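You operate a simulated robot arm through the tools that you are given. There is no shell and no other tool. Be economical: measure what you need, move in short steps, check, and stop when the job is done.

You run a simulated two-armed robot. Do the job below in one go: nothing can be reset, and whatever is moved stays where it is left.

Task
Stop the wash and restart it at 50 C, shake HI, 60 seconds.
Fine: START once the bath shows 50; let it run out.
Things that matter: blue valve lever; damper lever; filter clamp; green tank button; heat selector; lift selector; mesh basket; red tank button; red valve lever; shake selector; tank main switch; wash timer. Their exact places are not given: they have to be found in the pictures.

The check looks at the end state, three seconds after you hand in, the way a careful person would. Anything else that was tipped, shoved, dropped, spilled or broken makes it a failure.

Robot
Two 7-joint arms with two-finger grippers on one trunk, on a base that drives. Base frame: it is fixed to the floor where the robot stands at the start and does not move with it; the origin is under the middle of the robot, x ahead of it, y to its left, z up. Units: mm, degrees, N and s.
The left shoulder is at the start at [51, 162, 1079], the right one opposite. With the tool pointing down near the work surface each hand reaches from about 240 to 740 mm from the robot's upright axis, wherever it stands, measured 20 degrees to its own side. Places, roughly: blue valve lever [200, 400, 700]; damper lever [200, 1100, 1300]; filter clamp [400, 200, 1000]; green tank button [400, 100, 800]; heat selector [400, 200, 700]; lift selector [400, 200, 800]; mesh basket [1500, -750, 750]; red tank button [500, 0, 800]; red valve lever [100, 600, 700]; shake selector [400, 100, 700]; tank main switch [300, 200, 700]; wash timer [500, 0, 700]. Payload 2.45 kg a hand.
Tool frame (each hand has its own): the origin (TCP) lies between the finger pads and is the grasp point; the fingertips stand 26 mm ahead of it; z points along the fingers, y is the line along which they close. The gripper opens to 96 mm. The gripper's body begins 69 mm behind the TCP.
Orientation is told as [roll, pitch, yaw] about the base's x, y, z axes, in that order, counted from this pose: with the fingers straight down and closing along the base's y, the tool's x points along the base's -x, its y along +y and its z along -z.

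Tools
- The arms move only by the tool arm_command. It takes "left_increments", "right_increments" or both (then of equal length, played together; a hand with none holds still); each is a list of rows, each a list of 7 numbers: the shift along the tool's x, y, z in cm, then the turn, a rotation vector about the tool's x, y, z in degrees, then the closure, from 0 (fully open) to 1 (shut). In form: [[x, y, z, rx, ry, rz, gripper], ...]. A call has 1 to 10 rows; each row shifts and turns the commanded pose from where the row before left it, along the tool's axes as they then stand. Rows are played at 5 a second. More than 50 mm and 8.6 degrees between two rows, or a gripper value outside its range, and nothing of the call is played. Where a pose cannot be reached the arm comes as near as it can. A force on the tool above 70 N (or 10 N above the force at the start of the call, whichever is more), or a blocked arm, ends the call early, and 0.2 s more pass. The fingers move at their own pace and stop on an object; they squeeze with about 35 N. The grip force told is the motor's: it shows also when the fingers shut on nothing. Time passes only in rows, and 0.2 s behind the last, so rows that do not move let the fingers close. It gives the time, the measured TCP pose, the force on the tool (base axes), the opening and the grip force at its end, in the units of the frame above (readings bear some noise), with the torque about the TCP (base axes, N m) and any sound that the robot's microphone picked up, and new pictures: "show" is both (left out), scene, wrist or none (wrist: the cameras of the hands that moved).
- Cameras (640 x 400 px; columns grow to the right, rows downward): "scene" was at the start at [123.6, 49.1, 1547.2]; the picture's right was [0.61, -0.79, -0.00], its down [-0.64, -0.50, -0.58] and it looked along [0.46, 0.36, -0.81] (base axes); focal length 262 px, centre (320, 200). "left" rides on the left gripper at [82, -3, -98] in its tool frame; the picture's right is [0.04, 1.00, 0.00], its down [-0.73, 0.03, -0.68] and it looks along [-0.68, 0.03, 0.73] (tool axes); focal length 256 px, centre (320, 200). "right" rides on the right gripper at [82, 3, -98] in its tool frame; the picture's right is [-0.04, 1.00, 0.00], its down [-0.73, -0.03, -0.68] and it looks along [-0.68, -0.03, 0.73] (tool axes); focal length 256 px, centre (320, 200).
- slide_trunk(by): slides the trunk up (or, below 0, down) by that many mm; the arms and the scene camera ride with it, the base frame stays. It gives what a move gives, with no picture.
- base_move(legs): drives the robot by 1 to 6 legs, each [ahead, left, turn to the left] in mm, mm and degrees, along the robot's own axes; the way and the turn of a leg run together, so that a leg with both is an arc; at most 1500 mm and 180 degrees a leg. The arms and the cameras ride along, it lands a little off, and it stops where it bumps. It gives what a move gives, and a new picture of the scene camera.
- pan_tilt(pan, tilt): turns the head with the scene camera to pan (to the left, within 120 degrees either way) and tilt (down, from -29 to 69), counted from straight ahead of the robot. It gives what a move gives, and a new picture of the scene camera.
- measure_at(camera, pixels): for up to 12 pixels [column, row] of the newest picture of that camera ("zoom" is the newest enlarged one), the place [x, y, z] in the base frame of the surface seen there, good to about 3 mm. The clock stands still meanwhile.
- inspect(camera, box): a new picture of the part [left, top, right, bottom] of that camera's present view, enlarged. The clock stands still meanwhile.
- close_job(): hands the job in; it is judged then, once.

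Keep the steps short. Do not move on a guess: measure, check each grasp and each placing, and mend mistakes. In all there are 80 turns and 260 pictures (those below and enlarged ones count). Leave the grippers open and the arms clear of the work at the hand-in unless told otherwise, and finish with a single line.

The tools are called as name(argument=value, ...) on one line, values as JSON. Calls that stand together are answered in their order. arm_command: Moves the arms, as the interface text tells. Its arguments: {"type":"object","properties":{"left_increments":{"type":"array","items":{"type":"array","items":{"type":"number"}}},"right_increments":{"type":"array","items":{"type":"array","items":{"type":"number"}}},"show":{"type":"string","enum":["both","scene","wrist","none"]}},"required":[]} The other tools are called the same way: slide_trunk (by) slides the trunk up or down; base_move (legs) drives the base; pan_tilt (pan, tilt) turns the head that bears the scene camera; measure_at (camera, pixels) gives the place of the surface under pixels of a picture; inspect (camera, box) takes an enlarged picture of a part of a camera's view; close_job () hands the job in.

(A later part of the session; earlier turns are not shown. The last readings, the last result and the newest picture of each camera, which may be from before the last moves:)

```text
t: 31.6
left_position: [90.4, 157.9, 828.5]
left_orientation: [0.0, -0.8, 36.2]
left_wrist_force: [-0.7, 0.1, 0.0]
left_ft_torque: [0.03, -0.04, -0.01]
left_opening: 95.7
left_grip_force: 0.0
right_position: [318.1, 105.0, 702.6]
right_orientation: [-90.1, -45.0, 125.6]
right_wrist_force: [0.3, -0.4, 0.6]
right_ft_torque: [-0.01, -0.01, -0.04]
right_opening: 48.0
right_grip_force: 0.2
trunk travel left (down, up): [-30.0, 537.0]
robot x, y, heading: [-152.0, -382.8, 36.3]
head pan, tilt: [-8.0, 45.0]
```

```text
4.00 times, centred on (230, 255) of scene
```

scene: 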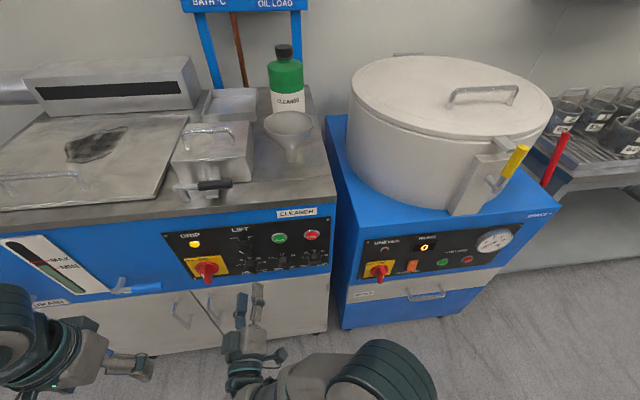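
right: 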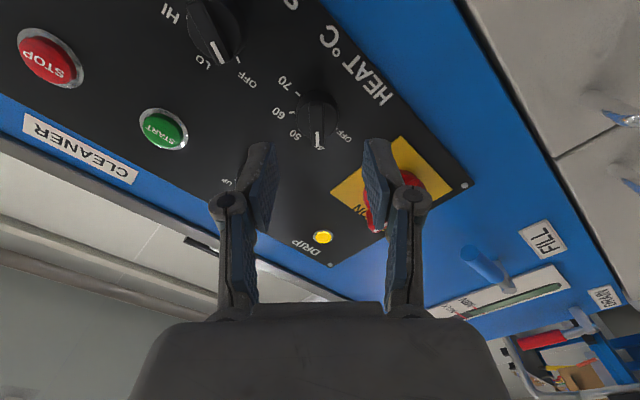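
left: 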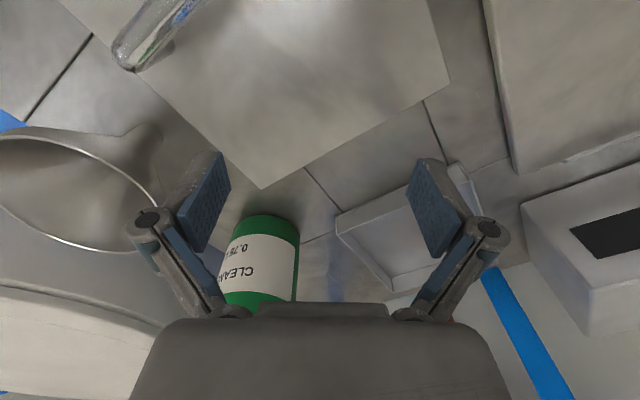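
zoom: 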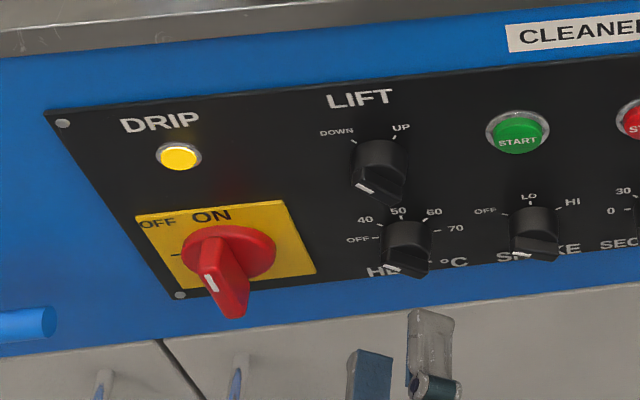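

The heat bar lines up between the fingers at column 316. I'll measure the switch's clearance to the left finger and the skirt depth.

measure_at(camera="zoom", pixels=[[272, 262], [315, 272], [240, 300], [405, 240], [385, 265], [425, 272], [395, 232]])

measure_at(camera="right", pixels=[[317, 140], [317, 110], [305, 115], [328, 115], [318, 98], [210, 32], [219, 52], [200, 8], [238, 59]])

```text
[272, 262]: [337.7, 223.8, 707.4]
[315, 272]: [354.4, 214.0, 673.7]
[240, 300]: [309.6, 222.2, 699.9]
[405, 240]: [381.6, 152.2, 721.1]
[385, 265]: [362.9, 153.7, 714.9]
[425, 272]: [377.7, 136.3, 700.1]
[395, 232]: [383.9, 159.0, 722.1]
```

```text
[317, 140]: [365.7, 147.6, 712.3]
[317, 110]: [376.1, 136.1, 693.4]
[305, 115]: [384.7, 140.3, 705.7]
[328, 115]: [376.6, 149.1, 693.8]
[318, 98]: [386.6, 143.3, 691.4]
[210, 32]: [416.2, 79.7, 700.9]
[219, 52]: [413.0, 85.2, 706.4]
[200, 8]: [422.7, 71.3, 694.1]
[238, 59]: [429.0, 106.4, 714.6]
```

The bar stands f 383–393 and is centred on the hand at s=103, z=703. I'll go forward 46 mm and close on the bar.

arm_command(right_increments=[[0, 0, 2.3, 0, 0, 0, 0.5], [0, 0, 1.5, 0, 0, 0, 0.5], [0, 0, 0.8, 0, 0, 0, 0.5], [0, 0, 0, 0, 0, 0, 0.5]], show="wrist")

inspect(camera="right", box=[160, 0, 480, 200])

```text
t: 32.6
left_position: [88.5, 158.2, 827.2]
left_orientation: [0.0, -0.9, 36.4]
left_wrist_force: [-1.3, -0.8, 0.4]
left_ft_torque: [-0.02, 0.01, 0.01]
left_opening: 96.0
left_grip_force: 0.0
right_position: [355.2, 132.3, 703.1]
right_orientation: [-90.2, -44.9, 125.6]
right_wrist_force: [-0.1, -0.2, 0.3]
right_ft_torque: [0.01, 0.05, 0.01]
right_opening: 48.0
right_grip_force: 0.0
trunk travel left (down, up): [-30.0, 537.0]
robot x, y, heading: [-156.9, -383.2, 36.1]
head pan, tilt: [-8.0, 45.0]
```

right: 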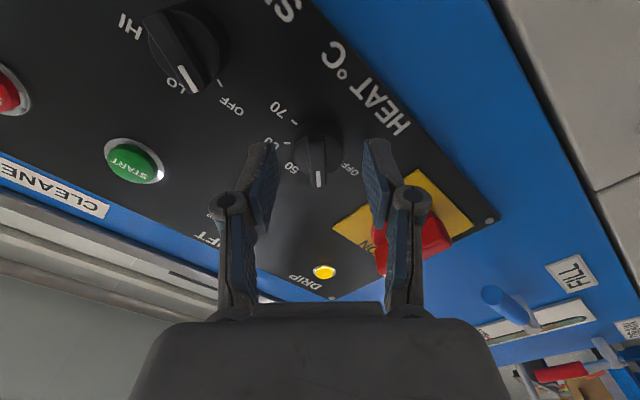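

```text
2.00 times, centred on (320, 100) of right
```

zoom: 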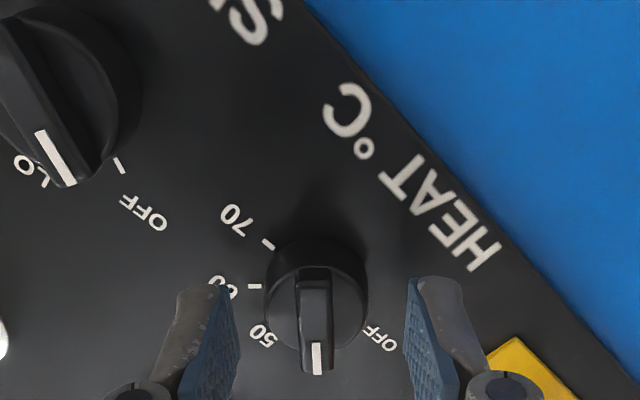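

It's well centred. I'll close the fingers on the bar.

arm_command(right_increments=[[0, 0, 0.1, 0, 0, 0, 0.8], [0, 0, 0, 0, 0, 0, 1], [0, 0, 0, 0, 0, 0, 1], [0, 0, 0, 0, 0, 0, 1]], show="wrist")

inspect(camera="right", box=[160, 0, 480, 200])

```text
t: 33.6
left_position: [91.2, 158.6, 827.6]
left_orientation: [-0.1, -0.9, 36.3]
left_wrist_force: [0.5, 0.4, 0.2]
left_ft_torque: [0.01, -0.01, 0.04]
left_opening: 96.1
left_grip_force: 0.1
right_position: [357.5, 132.0, 703.9]
right_orientation: [-90.3, -45.0, 125.5]
right_wrist_force: [4.7, -1.8, 6.6]
right_ft_torque: [-0.3, 0.42, -0.74]
right_opening: 10.0
right_grip_force: 37.3
trunk travel left (down, up): [-30.0, 537.0]
robot x, y, heading: [-157.5, -381.4, 36.2]
head pan, tilt: [-8.0, 45.0]
```

right: 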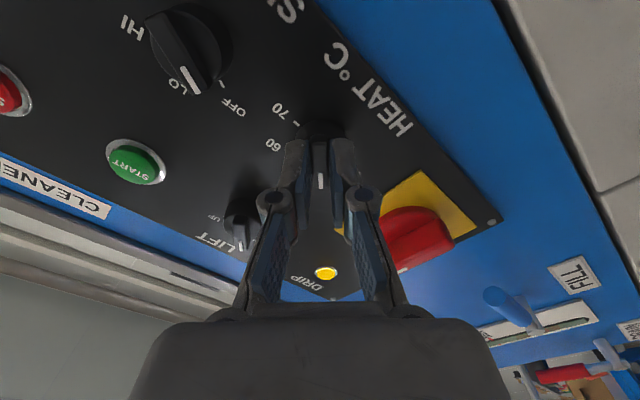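

```text
2.00 times, centred on (320, 100) of right
```

zoom: 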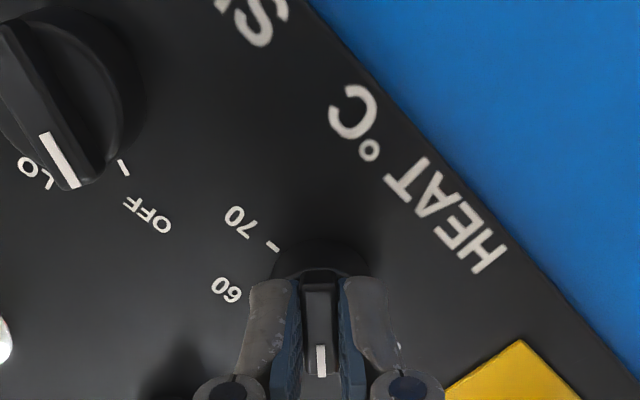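

The 10 mm bar is gripped. I'll turn it clockwise 45° to 50 and listen for the click.

arm_command(right_increments=[[0, 0, 0, 0, 0, 7.5, 1], [0, 0, 0, 0, 0, 7.5, 1], [0, 0, 0, 0, 0, 7.5, 1], [0, 0, 0, 0, 0, 7.5, 1], [0, 0, 0, 0, 0, 7.5, 1], [0, 0, 0, 0, 0, 7.5, 1], [0, 0, 0, 0, 0, 0, 1]], show="wrist")

inspect(camera="right", box=[160, 0, 480, 200])

```text
t: 35.2
left_position: [90.8, 158.1, 827.0]
left_orientation: [0.0, -1.0, 36.3]
left_wrist_force: [-0.4, -0.2, 0.0]
left_ft_torque: [0.01, -0.03, 0.02]
left_opening: 96.1
left_grip_force: 0.0
right_position: [356.5, 131.5, 704.3]
right_orientation: [155.5, -89.7, -120.0]
right_wrist_force: [10.6, 2.8, 8.6]
right_ft_torque: [-0.18, 0.28, -0.04]
right_opening: 9.9
right_grip_force: 37.5
trunk travel left (down, up): [-30.0, 537.0]
robot x, y, heading: [-155.0, -382.3, 35.8]
head pan, tilt: [-8.0, 45.0]
```

right: 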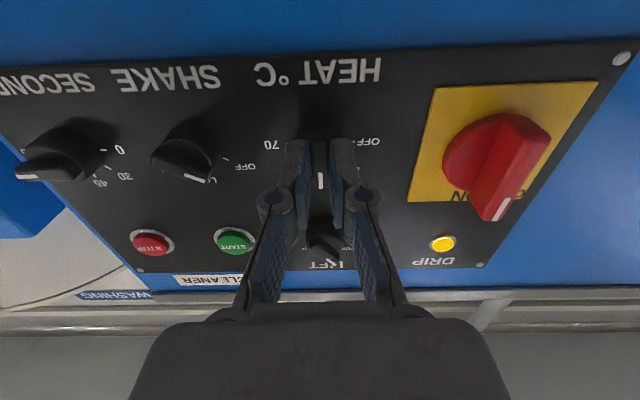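

```text
2.00 times, centred on (320, 100) of right
```

zoom: 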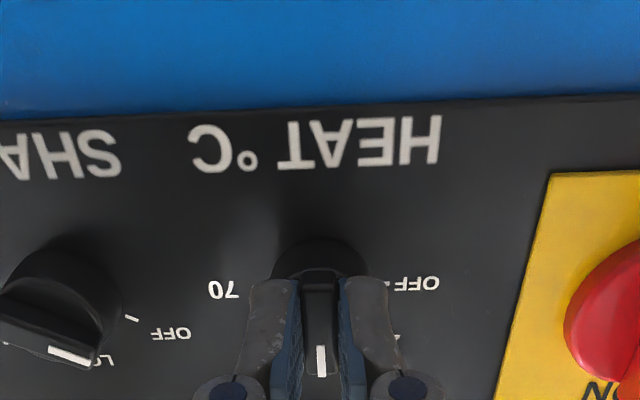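

The bar now points straight up at 50. I'll open the fingers, back away and verify.

arm_command(right_increments=[[0, 0, 0, 0, 0, 0, 0.5], [0, 0, 0, 0, 0, 0, 0.5], [0, 0, -2.5, 0, 0, 0, 0.5], [0, 0, -3, 0, 0, 0, 0.5], [0, 0, 0, 0, 0, 0, 0.5]])

inspect(camera="right", box=[120, 0, 440, 200])

inspect(camera="scene", box=[190, 205, 350, 305])

```text
t: 36.4
left_position: [91.1, 159.7, 828.4]
left_orientation: [0.0, -0.8, 36.4]
left_wrist_force: [0.1, -0.4, -0.2]
left_ft_torque: [0.02, 0.0, 0.03]
left_opening: 96.0
left_grip_force: 0.2
right_position: [311.4, 100.4, 703.6]
right_orientation: [-158.0, -89.9, -166.5]
right_wrist_force: [0.5, -0.8, -0.5]
right_ft_torque: [0.0, -0.01, 0.01]
right_opening: 48.1
right_grip_force: 0.0
trunk travel left (down, up): [-30.0, 537.0]
robot x, y, heading: [-151.5, -378.8, 36.2]
head pan, tilt: [-8.0, 45.0]
```

scene: 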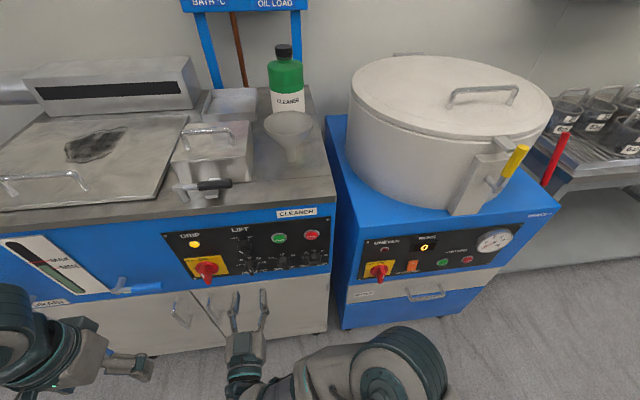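
right: 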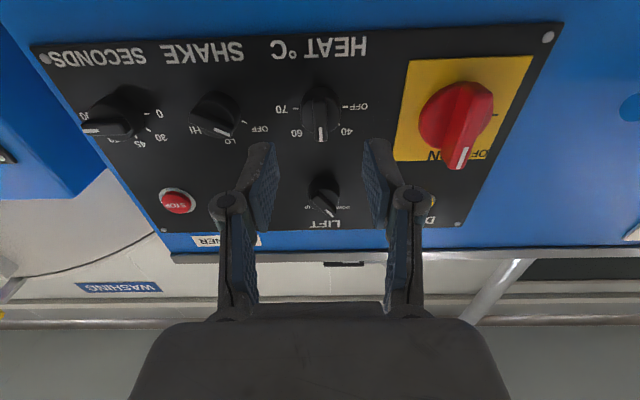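

```text
2.00 times, centred on (280, 100) of right
```

zoom: 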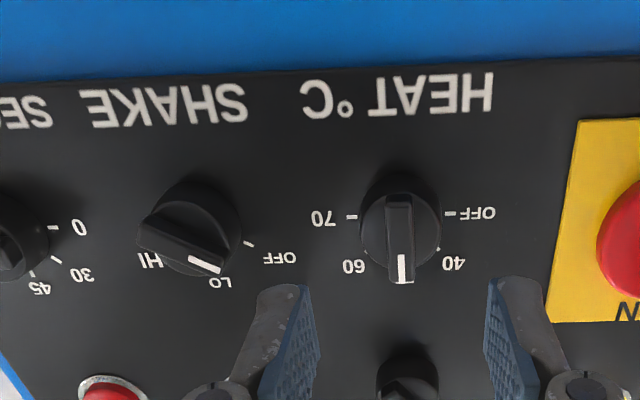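

```text
4.00 times, centred on (270, 255) of scene
```

zoom: 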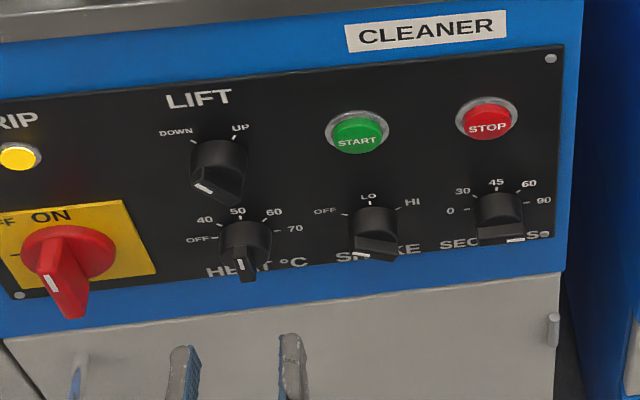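

Heat reads 50. I'll measure the shake and timer bars and ticks.

measure_at(camera="right", pixels=[[244, 121], [228, 134], [195, 119], [212, 126], [228, 139], [205, 110], [146, 114], [150, 132], [136, 137], [86, 127], [124, 125], [105, 126]])

inspect(camera="right", box=[60, 70, 260, 195])

```text
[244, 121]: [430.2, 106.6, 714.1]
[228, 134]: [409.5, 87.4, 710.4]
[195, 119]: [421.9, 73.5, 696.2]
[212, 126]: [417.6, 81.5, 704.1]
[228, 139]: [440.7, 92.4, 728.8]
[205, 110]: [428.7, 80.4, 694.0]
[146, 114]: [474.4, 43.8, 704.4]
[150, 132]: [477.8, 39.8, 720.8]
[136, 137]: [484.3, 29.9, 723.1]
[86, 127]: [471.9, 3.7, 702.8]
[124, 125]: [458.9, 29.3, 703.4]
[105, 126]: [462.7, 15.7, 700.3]
```

```text
3.20 times, centred on (160, 132) of right
```

zoom: 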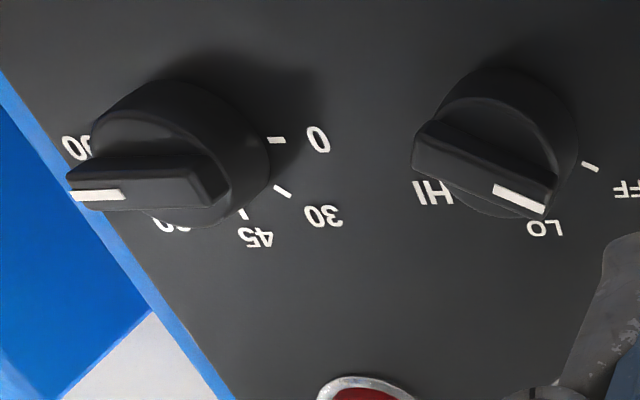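

Shake is at about -53°, centred at s=180.5, z=704. I'll slide right 78 mm, roll -52° and check alignment.

arm_command(right_increments=[[0, -3.9, 0, 0, 0, 0, 0.5], [0, -3.9, 0, 0, 0, 0, 0.5], [0, 0, 0, 0, 0, -7.43, 0.5], [0, 0, 0, 0, 0, -7.43, 0.5], [0, 0, 0, 0, 0, -7.43, 0.5], [0, 0, 0, 0, 0, -7.43, 0.5], [0, 0, 0, 0, 0, -7.43, 0.5], [0, 0, 0, 0, 0, -7.43, 0.5], [0, 0, 0, 0, 0, -7.43, 0.5], [0, 0, 2.5, 0, 0, 0, 0.5]], show="wrist")

inspect(camera="right", box=[160, 0, 480, 200])

```text
t: 38.6
left_position: [91.8, 158.4, 826.3]
left_orientation: [0.1, -0.8, 36.3]
left_wrist_force: [1.1, 0.3, 0.1]
left_ft_torque: [0.01, 0.04, 0.01]
left_opening: 96.0
left_grip_force: 0.1
right_position: [377.6, 50.7, 702.6]
right_orientation: [-90.0, -38.0, 125.5]
right_wrist_force: [0.4, 0.3, 0.2]
right_ft_torque: [0.01, 0.01, -0.01]
right_opening: 48.3
right_grip_force: 0.1
trunk travel left (down, up): [-30.0, 537.0]
robot x, y, heading: [-152.1, -380.4, 36.4]
head pan, tilt: [-8.0, 45.0]
```

right: 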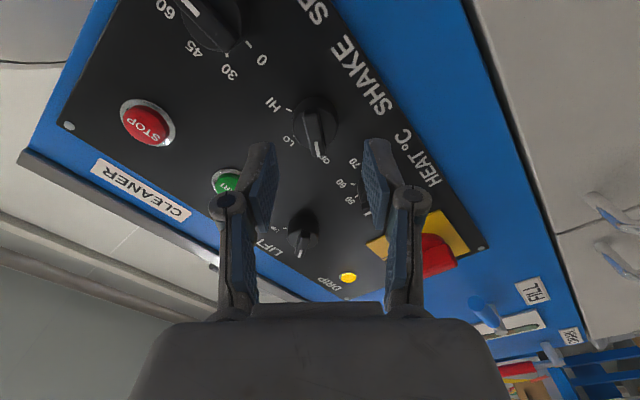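

```text
2.00 times, centred on (320, 100) of right
```

zoom: 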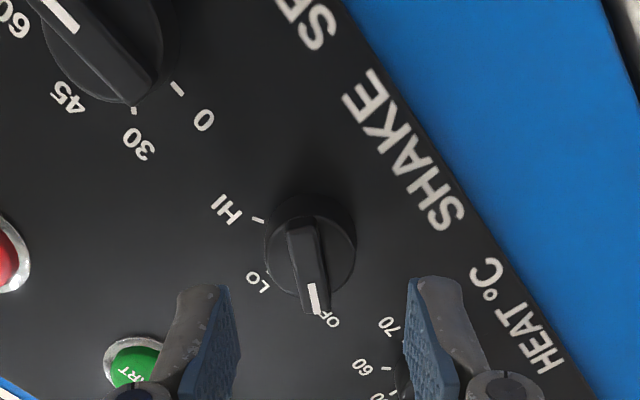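

The bar is still a few degrees off. Tick geometry suggests ±60°, so I'll roll another -8° and re-measure.

arm_command(right_increments=[[0, 0, 0, 0, 0, -8, 0.5], [0, 0, 0, 0, 0, 0, 0.5]], show="wrist")

inspect(camera="right", box=[240, 60, 400, 160])

measure_at(camera="zoom", pixels=[[320, 200], [290, 300], [290, 200]])

```text
t: 39.2
left_position: [90.8, 159.1, 827.0]
left_orientation: [0.0, -0.9, 36.3]
left_wrist_force: [0.2, -1.1, 0.2]
left_ft_torque: [-0.02, 0.0, 0.04]
left_opening: 96.1
left_grip_force: 0.2
right_position: [376.3, 51.5, 703.3]
right_orientation: [-90.2, -29.9, 125.5]
right_wrist_force: [-0.4, -1.1, 0.1]
right_ft_torque: [-0.01, -0.05, 0.03]
right_opening: 48.2
right_grip_force: 0.1
trunk travel left (down, up): [-30.0, 537.0]
robot x, y, heading: [-149.8, -386.7, 36.4]
head pan, tilt: [-8.0, 45.0]
```

right: 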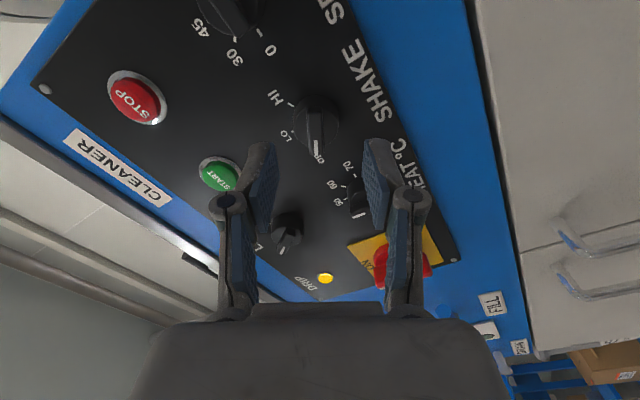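

```text
4.00 times, centred on (320, 110) of right
```

zoom: 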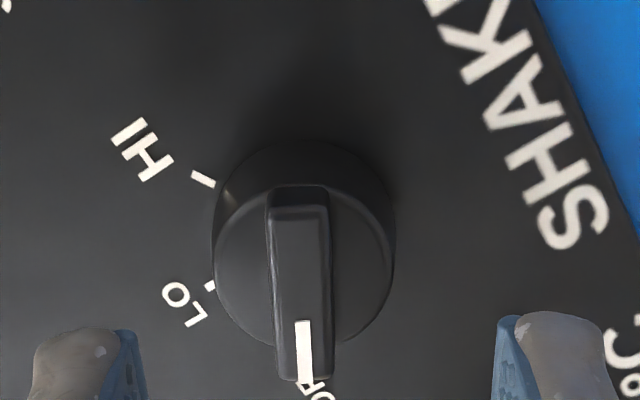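

```text
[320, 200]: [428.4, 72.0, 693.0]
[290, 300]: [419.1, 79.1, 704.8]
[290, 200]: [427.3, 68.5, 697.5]
```

Aligned now, with the bar about 3 mm to the -y side. I'll shift, go forward 30 mm and close.

arm_command(right_increments=[[0, -0.25, 1.5, 0, 0, -1.5, 0.5], [0, 0, 1.1, 0, 0, 0, 0.5], [0, 0, 0.4, 0, 0, 0, 0.7], [0, 0, 0, 0, 0, 0, 1], [0, 0, 0, 0, 0, 0, 1], [0, 0, 0, 0, 0, 0, 1]], show="wrist")

inspect(camera="right", box=[240, 80, 400, 180])

```text
t: 40.6
left_position: [91.4, 158.9, 828.6]
left_orientation: [0.1, -0.9, 36.3]
left_wrist_force: [0.7, -0.2, 0.7]
left_ft_torque: [0.0, 0.02, 0.03]
left_opening: 96.1
left_grip_force: 0.0
right_position: [401.5, 68.6, 705.2]
right_orientation: [-90.2, -28.5, 125.5]
right_wrist_force: [-0.7, 0.3, 2.2]
right_ft_torque: [0.77, 0.49, 0.04]
right_opening: 9.7
right_grip_force: 37.5
trunk travel left (down, up): [-30.0, 537.0]
robot x, y, heading: [-150.2, -384.9, 36.3]
head pan, tilt: [-8.0, 45.0]
```

right: 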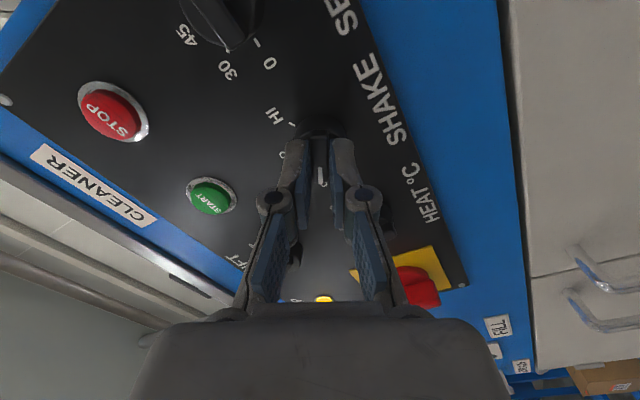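

```text
4.00 times, centred on (320, 130) of right
```

zoom: 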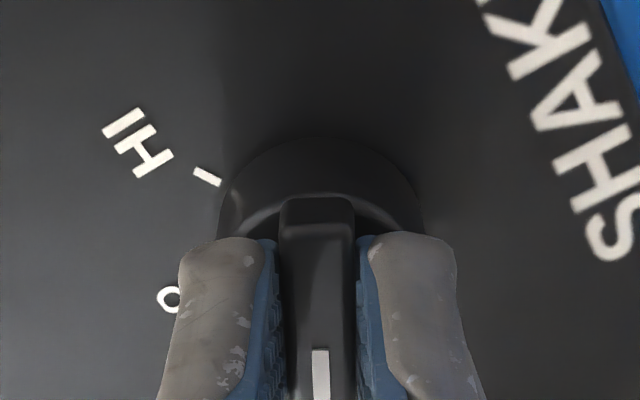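

Gripped. I'll turn clockwise 75° first, then continue.

arm_command(right_increments=[[0, 0, 0, 0, 0, 7.5, 1], [0, 0, 0, 0, 0, 7.5, 1], [0, 0, 0, 0, 0, 7.5, 1], [0, 0, 0, 0, 0, 7.5, 1], [0, 0, 0, 0, 0, 7.5, 1], [0, 0, 0, 0, 0, 7.5, 1], [0, 0, 0, 0, 0, 7.5, 1], [0, 0, 0, 0, 0, 7.5, 1], [0, 0, 0, 0, 0, 7.5, 1], [0, 0, 0, 0, 0, 7.5, 1]], show="wrist")

arm_command(right_increments=[[0, 0, 0, 0, 0, 7.5, 1], [0, 0, 0, 0, 0, 7.5, 1], [0, 0, 0, 0, 0, 7.5, 1], [0, 0, 0, 0, 0, 7.5, 1], [0, 0, 0, 0, 0, 7.5, 1], [0, 0, 0, 0, 0, 7.5, 1], [0, 0, 0, 0, 0, 0, 1]], show="wrist")

inspect(camera="right", box=[220, 60, 420, 185])

```text
t: 42.8
left_position: [90.8, 158.3, 827.7]
left_orientation: [0.1, -0.9, 36.1]
left_wrist_force: [0.9, -0.6, -0.6]
left_ft_torque: [0.0, -0.03, -0.01]
left_opening: 95.7
left_grip_force: 0.0
right_position: [401.8, 66.4, 706.3]
right_orientation: [90.8, -76.4, -55.6]
right_wrist_force: [7.6, -5.0, 9.1]
right_ft_torque: [-0.38, 0.54, 0.08]
right_opening: 10.0
right_grip_force: 37.1
trunk travel left (down, up): [-30.0, 537.0]
robot x, y, heading: [-153.9, -381.4, 36.5]
head pan, tilt: [-8.0, 45.0]
```

right: 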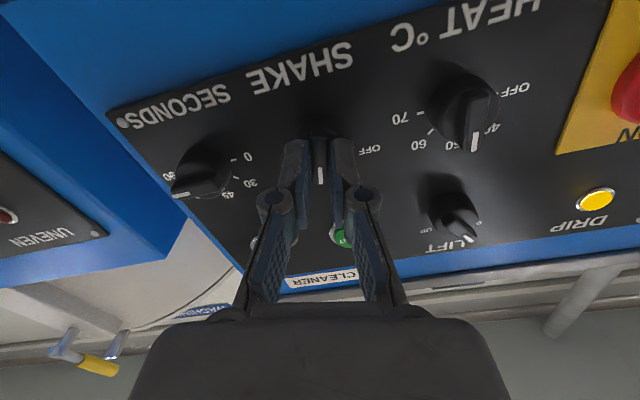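

```text
t: 44.4
left_position: [91.5, 157.2, 827.9]
left_orientation: [0.1, -0.9, 36.3]
left_wrist_force: [-0.1, 0.5, 0.3]
left_ft_torque: [0.04, 0.02, -0.01]
left_opening: 96.1
left_grip_force: 0.0
right_position: [402.8, 66.5, 704.1]
right_orientation: [90.2, -31.4, -54.8]
right_wrist_force: [7.5, -12.7, 5.2]
right_ft_torque: [0.11, -0.13, -0.49]
right_opening: 10.2
right_grip_force: 36.9
trunk travel left (down, up): [-30.0, 537.0]
robot x, y, heading: [-156.0, -380.0, 36.2]
head pan, tilt: [-8.0, 45.0]
```

right: 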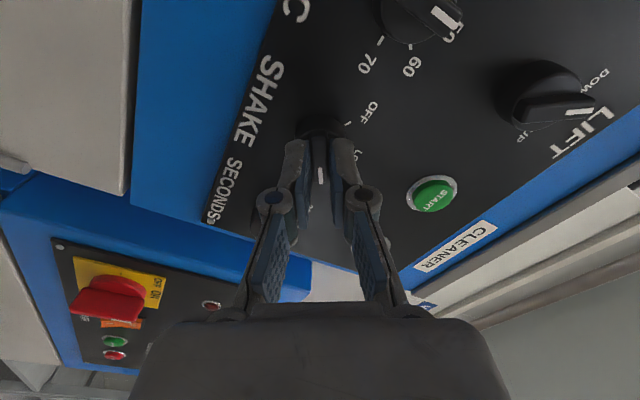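

```text
3.20 times, centred on (320, 122) of right
```

zoom: 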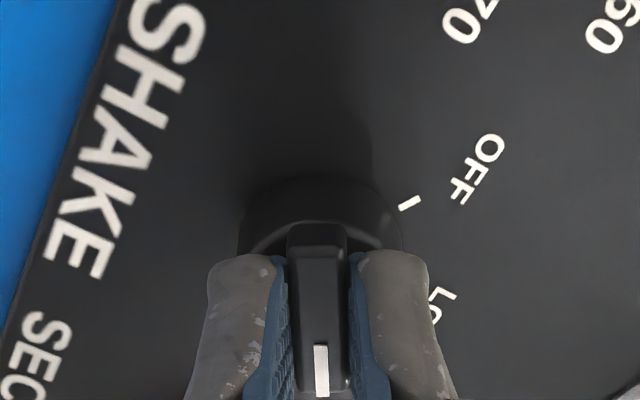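

It mirrors the earlier view, so it should be at HI. I'll release, back off and check.

arm_command(right_increments=[[0, 0, 0, 0, 0, 0, 0.5], [0, 0, 0, 0, 0, 0, 0.5], [0, 0, -2.5, 0, 0, 0, 0.5], [0, 0, -3, 0, 0, 0, 0.5], [0, 0, 0, 0, 0, 0, 0.5]])

inspect(camera="right", box=[160, 0, 480, 200])

inspect(camera="scene", box=[190, 205, 350, 305])

```text
t: 45.6
left_position: [89.0, 158.9, 827.1]
left_orientation: [0.1, -1.0, 36.2]
left_wrist_force: [0.3, 0.4, -0.2]
left_ft_torque: [-0.02, 0.01, 0.03]
left_opening: 96.2
left_grip_force: 0.1
right_position: [356.0, 35.6, 706.3]
right_orientation: [90.1, -31.5, -54.5]
right_wrist_force: [-0.4, -1.0, 0.1]
right_ft_torque: [-0.01, 0.01, 0.02]
right_opening: 48.0
right_grip_force: 0.0
trunk travel left (down, up): [-30.0, 537.0]
robot x, y, heading: [-155.4, -381.3, 36.1]
head pan, tilt: [-8.0, 45.0]
```

scene: 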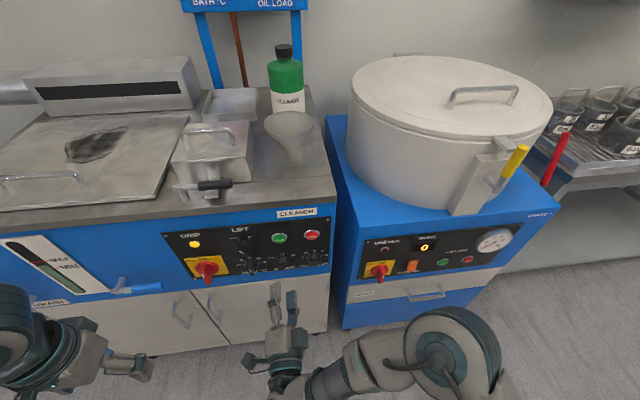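
right: 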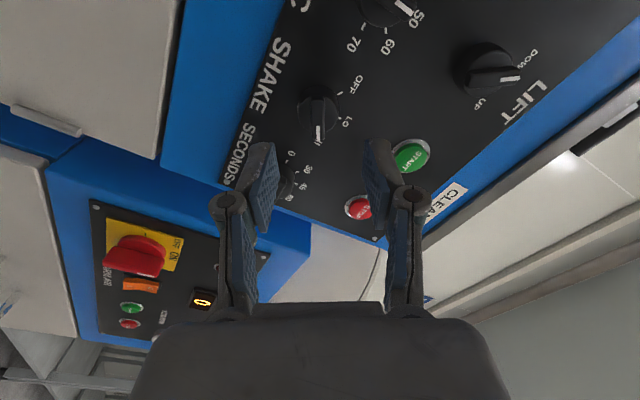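

```text
2.00 times, centred on (320, 100) of right
```

zoom: 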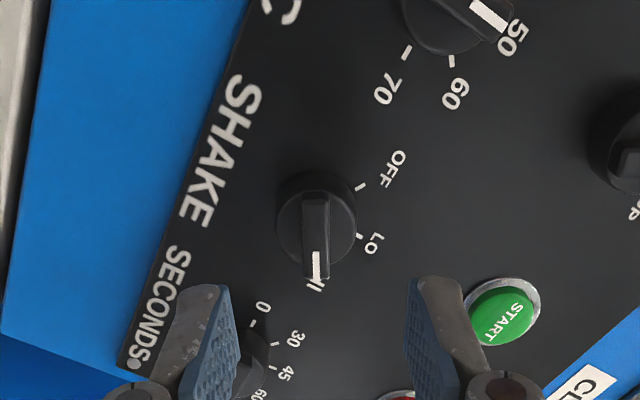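

```text
4.00 times, centred on (270, 255) of scene
```

zoom: 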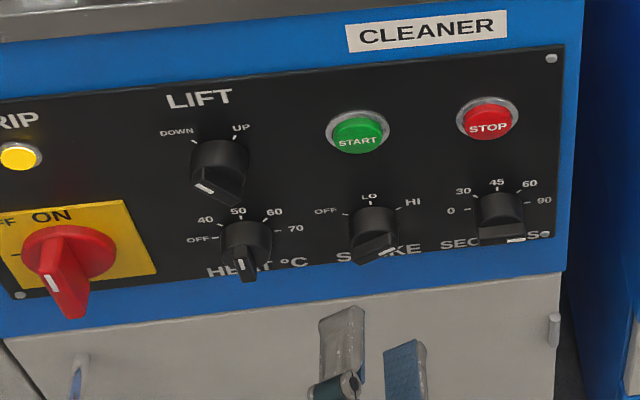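

Shake is at HI. For the timer, centred at s=261, z=704 with its bar pointing right at 90, I'll slide right 79 mm and roll on to +90°.

arm_command(right_increments=[[-3.34, -2.16, 0, 0, 0, 0, 0.5], [-3.34, -2.16, 0, 0, 0, 0, 0.5], [0, 0, 0, 0, 0, 7.9, 0.5], [0, 0, 0, 0, 0, 7.9, 0.5], [0, 0, 0, 0, 0, 7.9, 0.5], [0, 0, 0, 0, 0, 7.9, 0.5], [0, 0, 2, 0, 0, 0, 0.5], [0, 0, 0, 0, 0, 0, 0.5]], show="wrist")

inspect(camera="right", box=[220, 60, 420, 185])

```text
t: 47.4
left_position: [89.7, 157.9, 828.4]
left_orientation: [0.0, -1.0, 36.3]
left_wrist_force: [0.1, -0.5, -0.7]
left_ft_torque: [0.04, 0.0, -0.03]
left_opening: 96.0
left_grip_force: 0.0
right_position: [416.6, -16.1, 705.1]
right_orientation: [90.0, 0.1, -54.9]
right_wrist_force: [-0.3, -0.2, 0.0]
right_ft_torque: [0.02, -0.02, 0.01]
right_opening: 48.1
right_grip_force: 0.2
right hand out of reach, approached as far as the arm can: row 7
trunk travel left (down, up): [-30.0, 537.0]
robot x, y, heading: [-152.3, -381.3, 36.2]
head pan, tilt: [-8.0, 45.0]
```

right: 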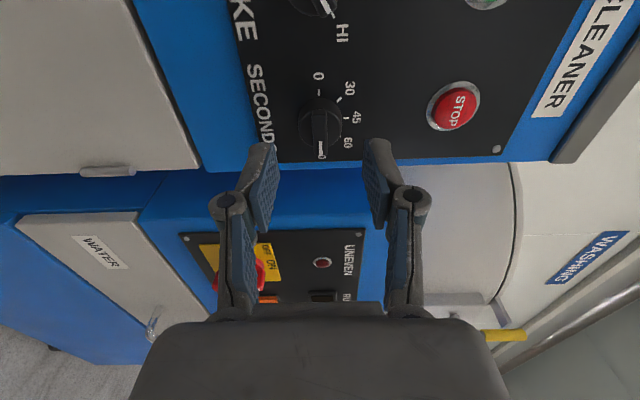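

```text
3.20 times, centred on (320, 122) of right
```

zoom: 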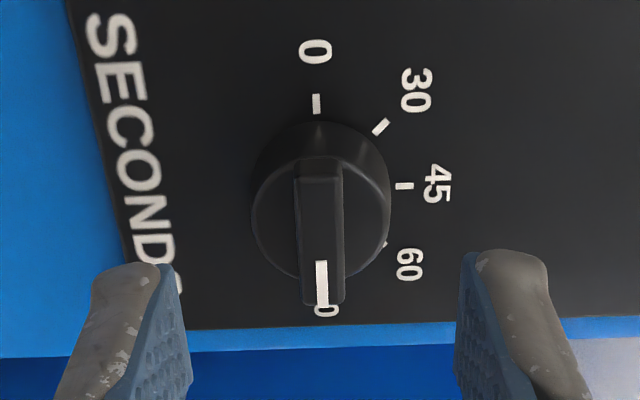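

Well aligned. I'll go forward 38 mm in two steps and watch the reach.

arm_command(right_increments=[[0, 0, 2, 0, 0, 0, 0.5], [0, 0, 1.5, 0, 0, 0, 0.5], [0, 0, 0.3, 0, 0, 0, 0.5], [0, 0, 0, 0, 0, 0, 0.5]], show="wrist")

inspect(camera="right", box=[220, 60, 420, 185])

```text
t: 48.4
left_position: [89.2, 157.6, 827.4]
left_orientation: [0.0, -0.9, 36.3]
left_wrist_force: [0.2, -0.3, -1.0]
left_ft_torque: [-0.03, 0.0, 0.0]
left_opening: 96.1
left_grip_force: 0.1
right_position: [441.1, 11.4, 710.2]
right_orientation: [89.9, 0.1, -55.0]
right_wrist_force: [-0.5, 1.1, 0.2]
right_ft_torque: [0.0, 0.01, 0.0]
right_opening: 47.8
right_grip_force: 0.2
right hand out of reach, approached as far as the arm can: row 1, 2
trunk travel left (down, up): [-30.0, 537.0]
robot x, y, heading: [-156.9, -386.3, 35.9]
head pan, tilt: [-8.0, 45.0]
```

right: 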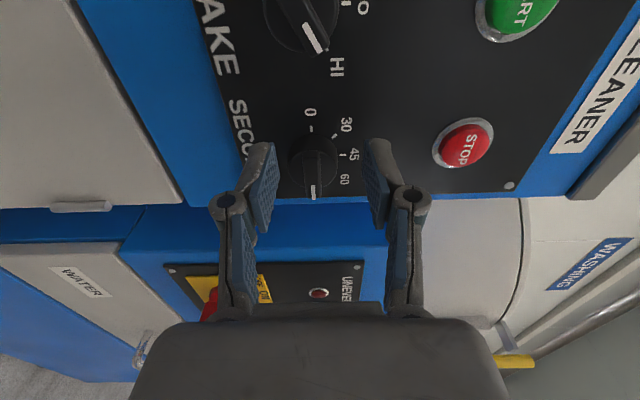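

```text
3.20 times, centred on (320, 122) of right
```

zoom: 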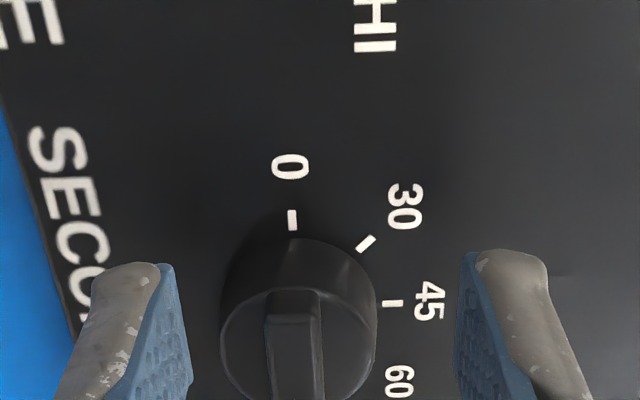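

The hand drifted left and up at the limit (s=251, z=710). I'll back off, shift the base 90 mm right and bring the hand back left.

arm_command(right_increments=[[0, 0, -3, 0, 0, 0, 0.5], [0, 0, -2, 0, 0, 0, 0.5], [0, 0, 0, 0, 0, 0, 0.5]], show="none")

base_move(legs=[[0, -90, 0]])

```text
t: 49.2
left_position: [90.2, 159.1, 826.7]
left_orientation: [0.0, -0.9, 36.3]
left_wrist_force: [0.6, -0.5, -0.3]
left_ft_torque: [0.03, -0.03, -0.01]
left_opening: 96.1
left_grip_force: 0.0
right_position: [400.8, -19.2, 708.8]
right_orientation: [90.0, 0.0, -54.6]
right_wrist_force: [0.3, 0.0, -0.1]
right_ft_torque: [-0.05, 0.03, 0.01]
right_opening: 48.1
right_grip_force: 0.1
trunk travel left (down, up): [-30.0, 537.0]
robot x, y, heading: [-153.2, -379.9, 36.3]
head pan, tilt: [-8.0, 45.0]
```

```text
t: 50.3
left_position: [125.0, 114.1, 815.9]
left_orientation: [-1.6, -0.5, 36.5]
left_wrist_force: [-1.6, 1.8, -0.1]
left_ft_torque: [-0.27, -0.12, 0.02]
left_opening: 95.8
left_grip_force: 0.0
right_position: [436.4, -67.0, 708.1]
right_orientation: [90.0, -1.6, -54.5]
right_wrist_force: [-1.3, 1.4, 1.1]
right_ft_torque: [0.01, 0.09, -0.22]
right_opening: 48.0
right_grip_force: 0.0
trunk travel left (down, up): [-30.0, 537.0]
robot x, y, heading: [-106.8, -449.6, 36.3]
head pan, tilt: [-8.0, 45.0]
```

scene: 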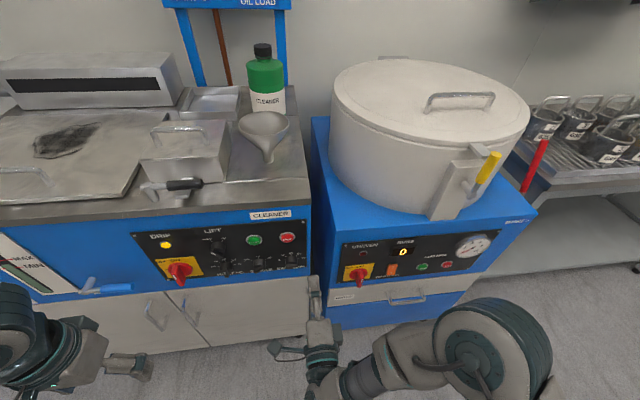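

arm_command(right_increments=[[0, 0, 0, 0, 0, 0, 0.5], [2.5, -0.2, 0.7, 0, 0, 0, 0.5], [2.5, -0.2, 0.7, 0, 0, 0, 0.5], [0, 0, 0, 0, 0, 0, 0.5]], show="wrist")

inspect(camera="right", box=[220, 60, 420, 185])

inspect(camera="scene", box=[140, 200, 340, 325])

```text
t: 51.3
left_position: [143.1, 78.1, 835.9]
left_orientation: [1.0, -1.2, 36.3]
left_wrist_force: [1.0, -0.9, 0.6]
left_ft_torque: [0.06, 0.07, -0.01]
left_opening: 96.1
left_grip_force: 0.0
right_position: [436.6, -48.4, 710.2]
right_orientation: [90.5, 1.0, -54.6]
right_wrist_force: [1.5, -0.4, -0.4]
right_ft_torque: [0.0, -0.02, 0.09]
right_opening: 48.2
right_grip_force: 0.0
trunk travel left (down, up): [-30.0, 537.0]
robot x, y, heading: [-103.2, -445.7, 36.0]
head pan, tilt: [-8.0, 45.0]
```

right: 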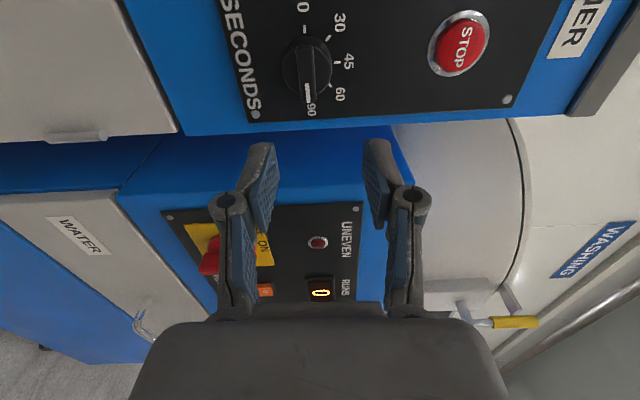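

```text
3.20 times, centred on (320, 122) of right
```

zoom: 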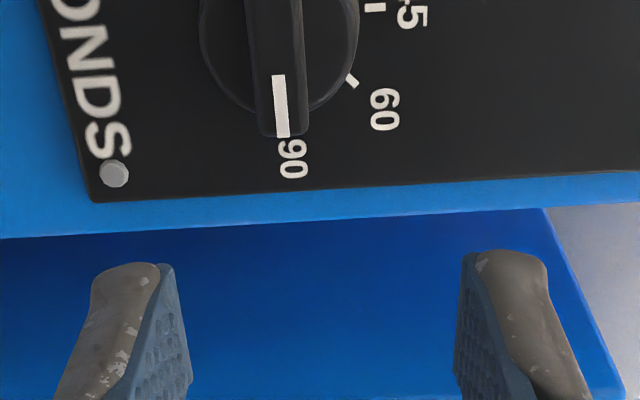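

```text
3.20 times, centred on (240, 262) of scene
```

zoom: 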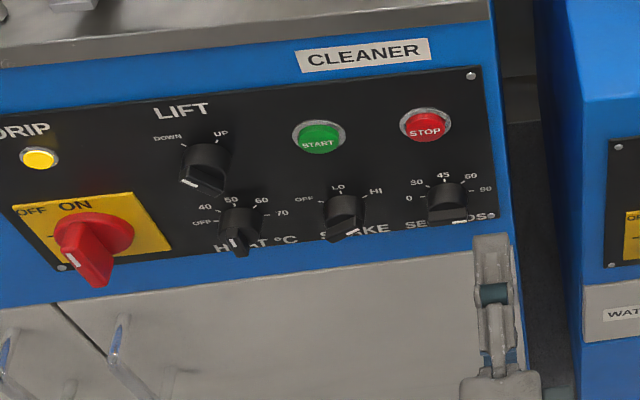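

The body seems to be swaying (roll -1.6°, then +1.0°). I'll wait a second and recheck.

arm_command(right_increments=[[0, 0, 0, 0, 0, 0, 0.5], [0, 0, 0, 0, 0, 0, 0.5], [0, 0, 0, 0, 0, 0, 0.5], [0, 0, 0, 0, 0, 0, 0.5], [0, 0, 0, 0, 0, 0, 0.5]], show="both")

pan_tilt(pan=-90, tilt=60)

```text
t: 52.5
left_position: [127.1, 98.6, 827.7]
left_orientation: [-0.3, -1.0, 36.7]
left_wrist_force: [0.6, 0.2, -0.7]
left_ft_torque: [-0.02, 0.0, -0.02]
left_opening: 96.1
left_grip_force: 0.1
right_position: [420.1, -28.0, 709.9]
right_orientation: [90.5, -0.3, -54.3]
right_wrist_force: [0.2, 0.3, -0.6]
right_ft_torque: [0.02, 0.0, -0.03]
right_opening: 48.2
right_grip_force: 0.1
trunk travel left (down, up): [-30.0, 537.0]
robot x, y, heading: [-107.8, -444.7, 36.2]
head pan, tilt: [-8.0, 45.0]
```

scene: 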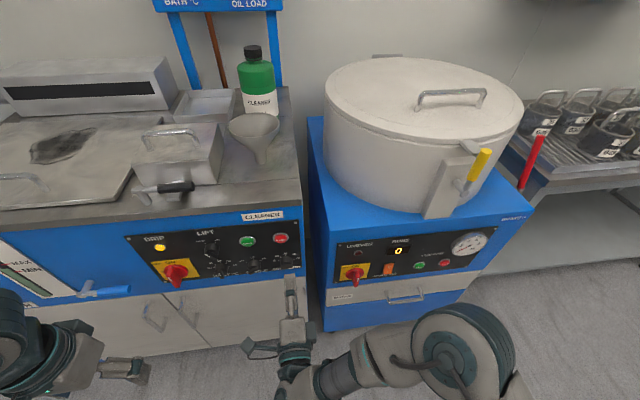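
right: 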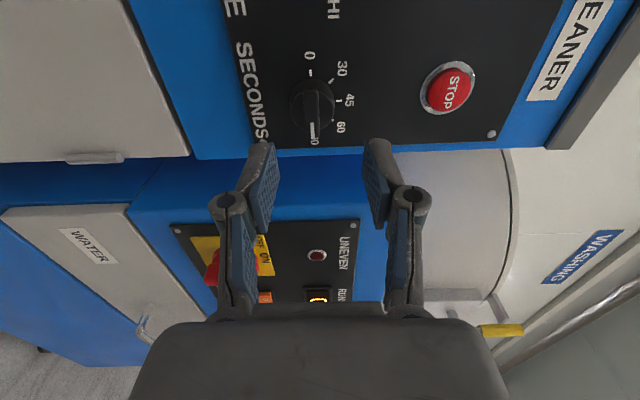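

```text
t: 54.1
left_position: [130.9, 94.2, 831.2]
left_orientation: [0.1, -1.2, 36.6]
left_wrist_force: [0.2, 0.4, -0.3]
left_ft_torque: [-0.02, -0.05, 0.0]
left_opening: 96.1
left_grip_force: 0.0
right_position: [424.1, -33.4, 709.3]
right_orientation: [90.6, 0.1, -54.5]
right_wrist_force: [-0.5, 0.2, -0.5]
right_ft_torque: [0.04, 0.02, -0.03]
right_opening: 47.9
right_grip_force: 0.0
trunk travel left (down, up): [-30.0, 537.0]
robot x, y, heading: [-107.5, -443.5, 36.2]
head pan, tilt: [-90.0, 60.0]
```

scene: 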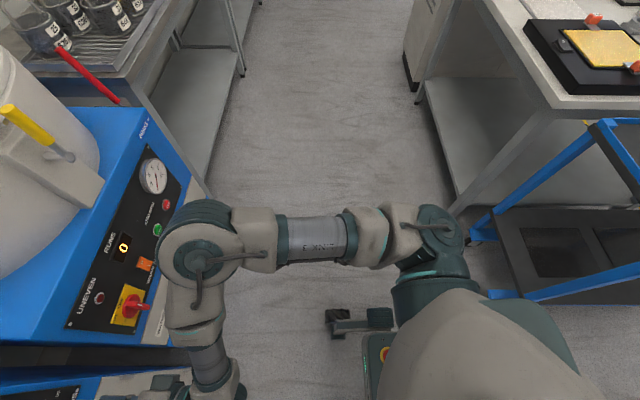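

The sway died out and nothing was touched. I'll face the head back to the tank and centre the hand on the timer with a 16 mm left and 5 mm down shift.

pan_tilt(pan=20, tilt=35)

arm_command(right_increments=[[1.6, -0.5, 0.5, 0, 0, 0, 0.5], [0, 0, 0, 0, 0, 0, 0.5], [0, 0, 0, 0, 0, 0, 0.5]], show="both")

inspect(camera="right", box=[220, 60, 420, 185])

```text
t: 56.0
left_position: [134.0, 89.6, 831.8]
left_orientation: [0.2, -1.1, 36.5]
left_wrist_force: [0.7, -0.8, 1.0]
left_ft_torque: [0.0, 0.03, 0.01]
left_opening: 96.2
left_grip_force: 0.0
right_position: [426.6, -37.3, 710.1]
right_orientation: [90.4, 0.3, -54.4]
right_wrist_force: [0.2, -0.9, -0.8]
right_ft_torque: [0.01, 0.0, 0.01]
right_opening: 48.1
right_grip_force: 0.0
trunk travel left (down, up): [-30.0, 537.0]
robot x, y, heading: [-109.8, -445.4, 36.3]
head pan, tilt: [20.0, 35.0]
```

scene: 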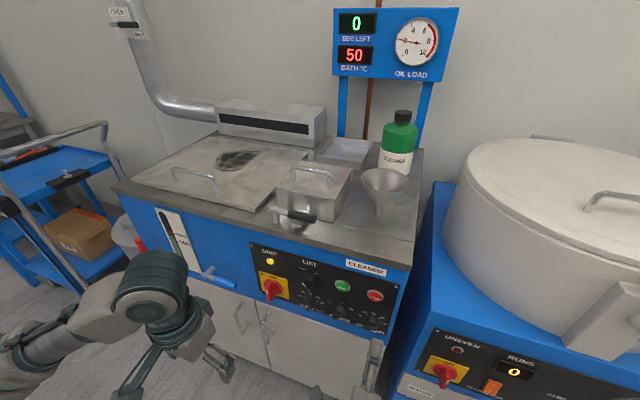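

```text
t: 56.8
left_position: [133.9, 89.4, 831.6]
left_orientation: [0.2, -1.1, 36.5]
left_wrist_force: [0.5, -0.8, 0.3]
left_ft_torque: [0.01, 0.02, 0.02]
left_opening: 96.1
left_grip_force: 0.1
right_position: [422.0, -21.1, 704.3]
right_orientation: [90.6, 0.4, -54.5]
right_wrist_force: [-0.1, -0.2, -0.3]
right_ft_torque: [-0.01, -0.01, 0.03]
right_opening: 48.0
right_grip_force: 0.1
trunk travel left (down, up): [-30.0, 537.0]
robot x, y, heading: [-108.0, -441.8, 36.1]
head pan, tilt: [20.0, 35.0]
```

scene: 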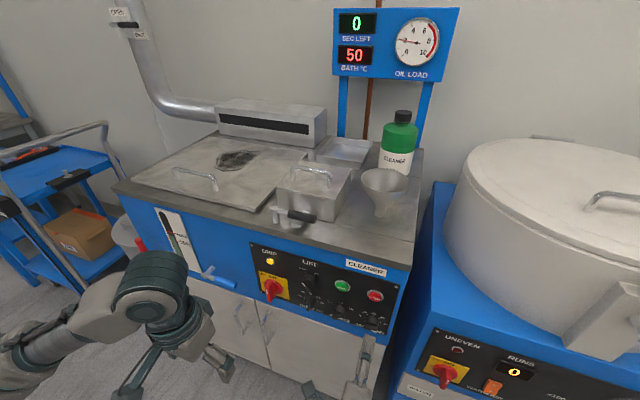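
right: 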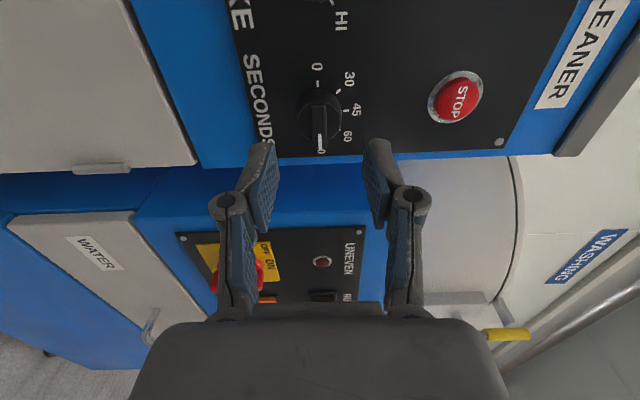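

```text
3.20 times, centred on (320, 122) of right
```

zoom: 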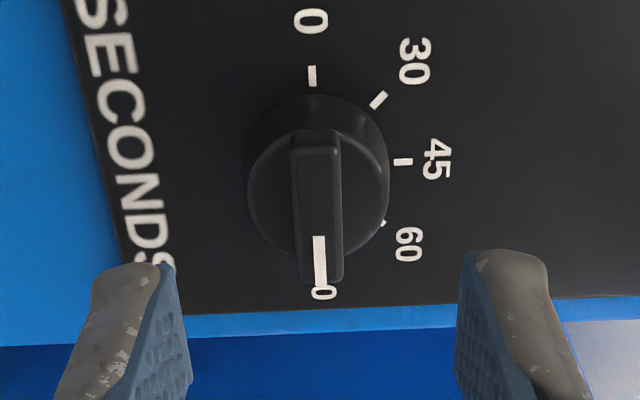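

The bath already shows 50. I'll move forward 37 mm with a small left shift and close on the timer bar.

arm_command(right_increments=[[0.4, 0, 2, 0, 0, 0, 0.5], [0, 0, 1.3, 0, 0, 0, 0.5], [0, 0, 0.4, 0, 0, 0, 0.5], [0, 0, 0, 0, 0, 0, 0.5]], show="wrist")

inspect(camera="right", box=[220, 90, 420, 215])

```text
t: 57.8
left_position: [134.5, 90.2, 830.2]
left_orientation: [0.2, -1.2, 36.5]
left_wrist_force: [0.2, 0.7, -0.5]
left_ft_torque: [0.0, 0.01, 0.05]
left_opening: 96.0
left_grip_force: 0.0
right_position: [449.8, 2.2, 705.2]
right_orientation: [90.6, 0.3, -54.5]
right_wrist_force: [-0.1, 1.0, -0.2]
right_ft_torque: [0.0, 0.01, 0.01]
right_opening: 48.0
right_grip_force: 0.1
trunk travel left (down, up): [-30.0, 537.0]
robot x, y, heading: [-110.5, -450.3, 36.0]
head pan, tilt: [20.0, 35.0]
```

right: 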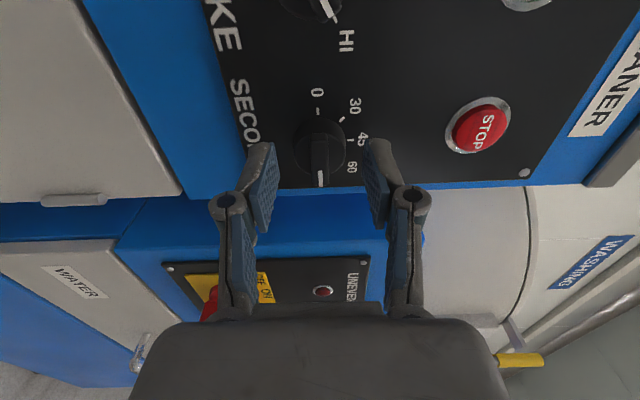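

```text
3.20 times, centred on (320, 152) of right
```

zoom: 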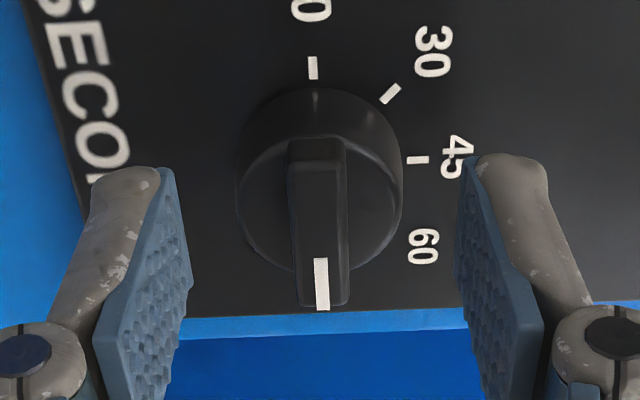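

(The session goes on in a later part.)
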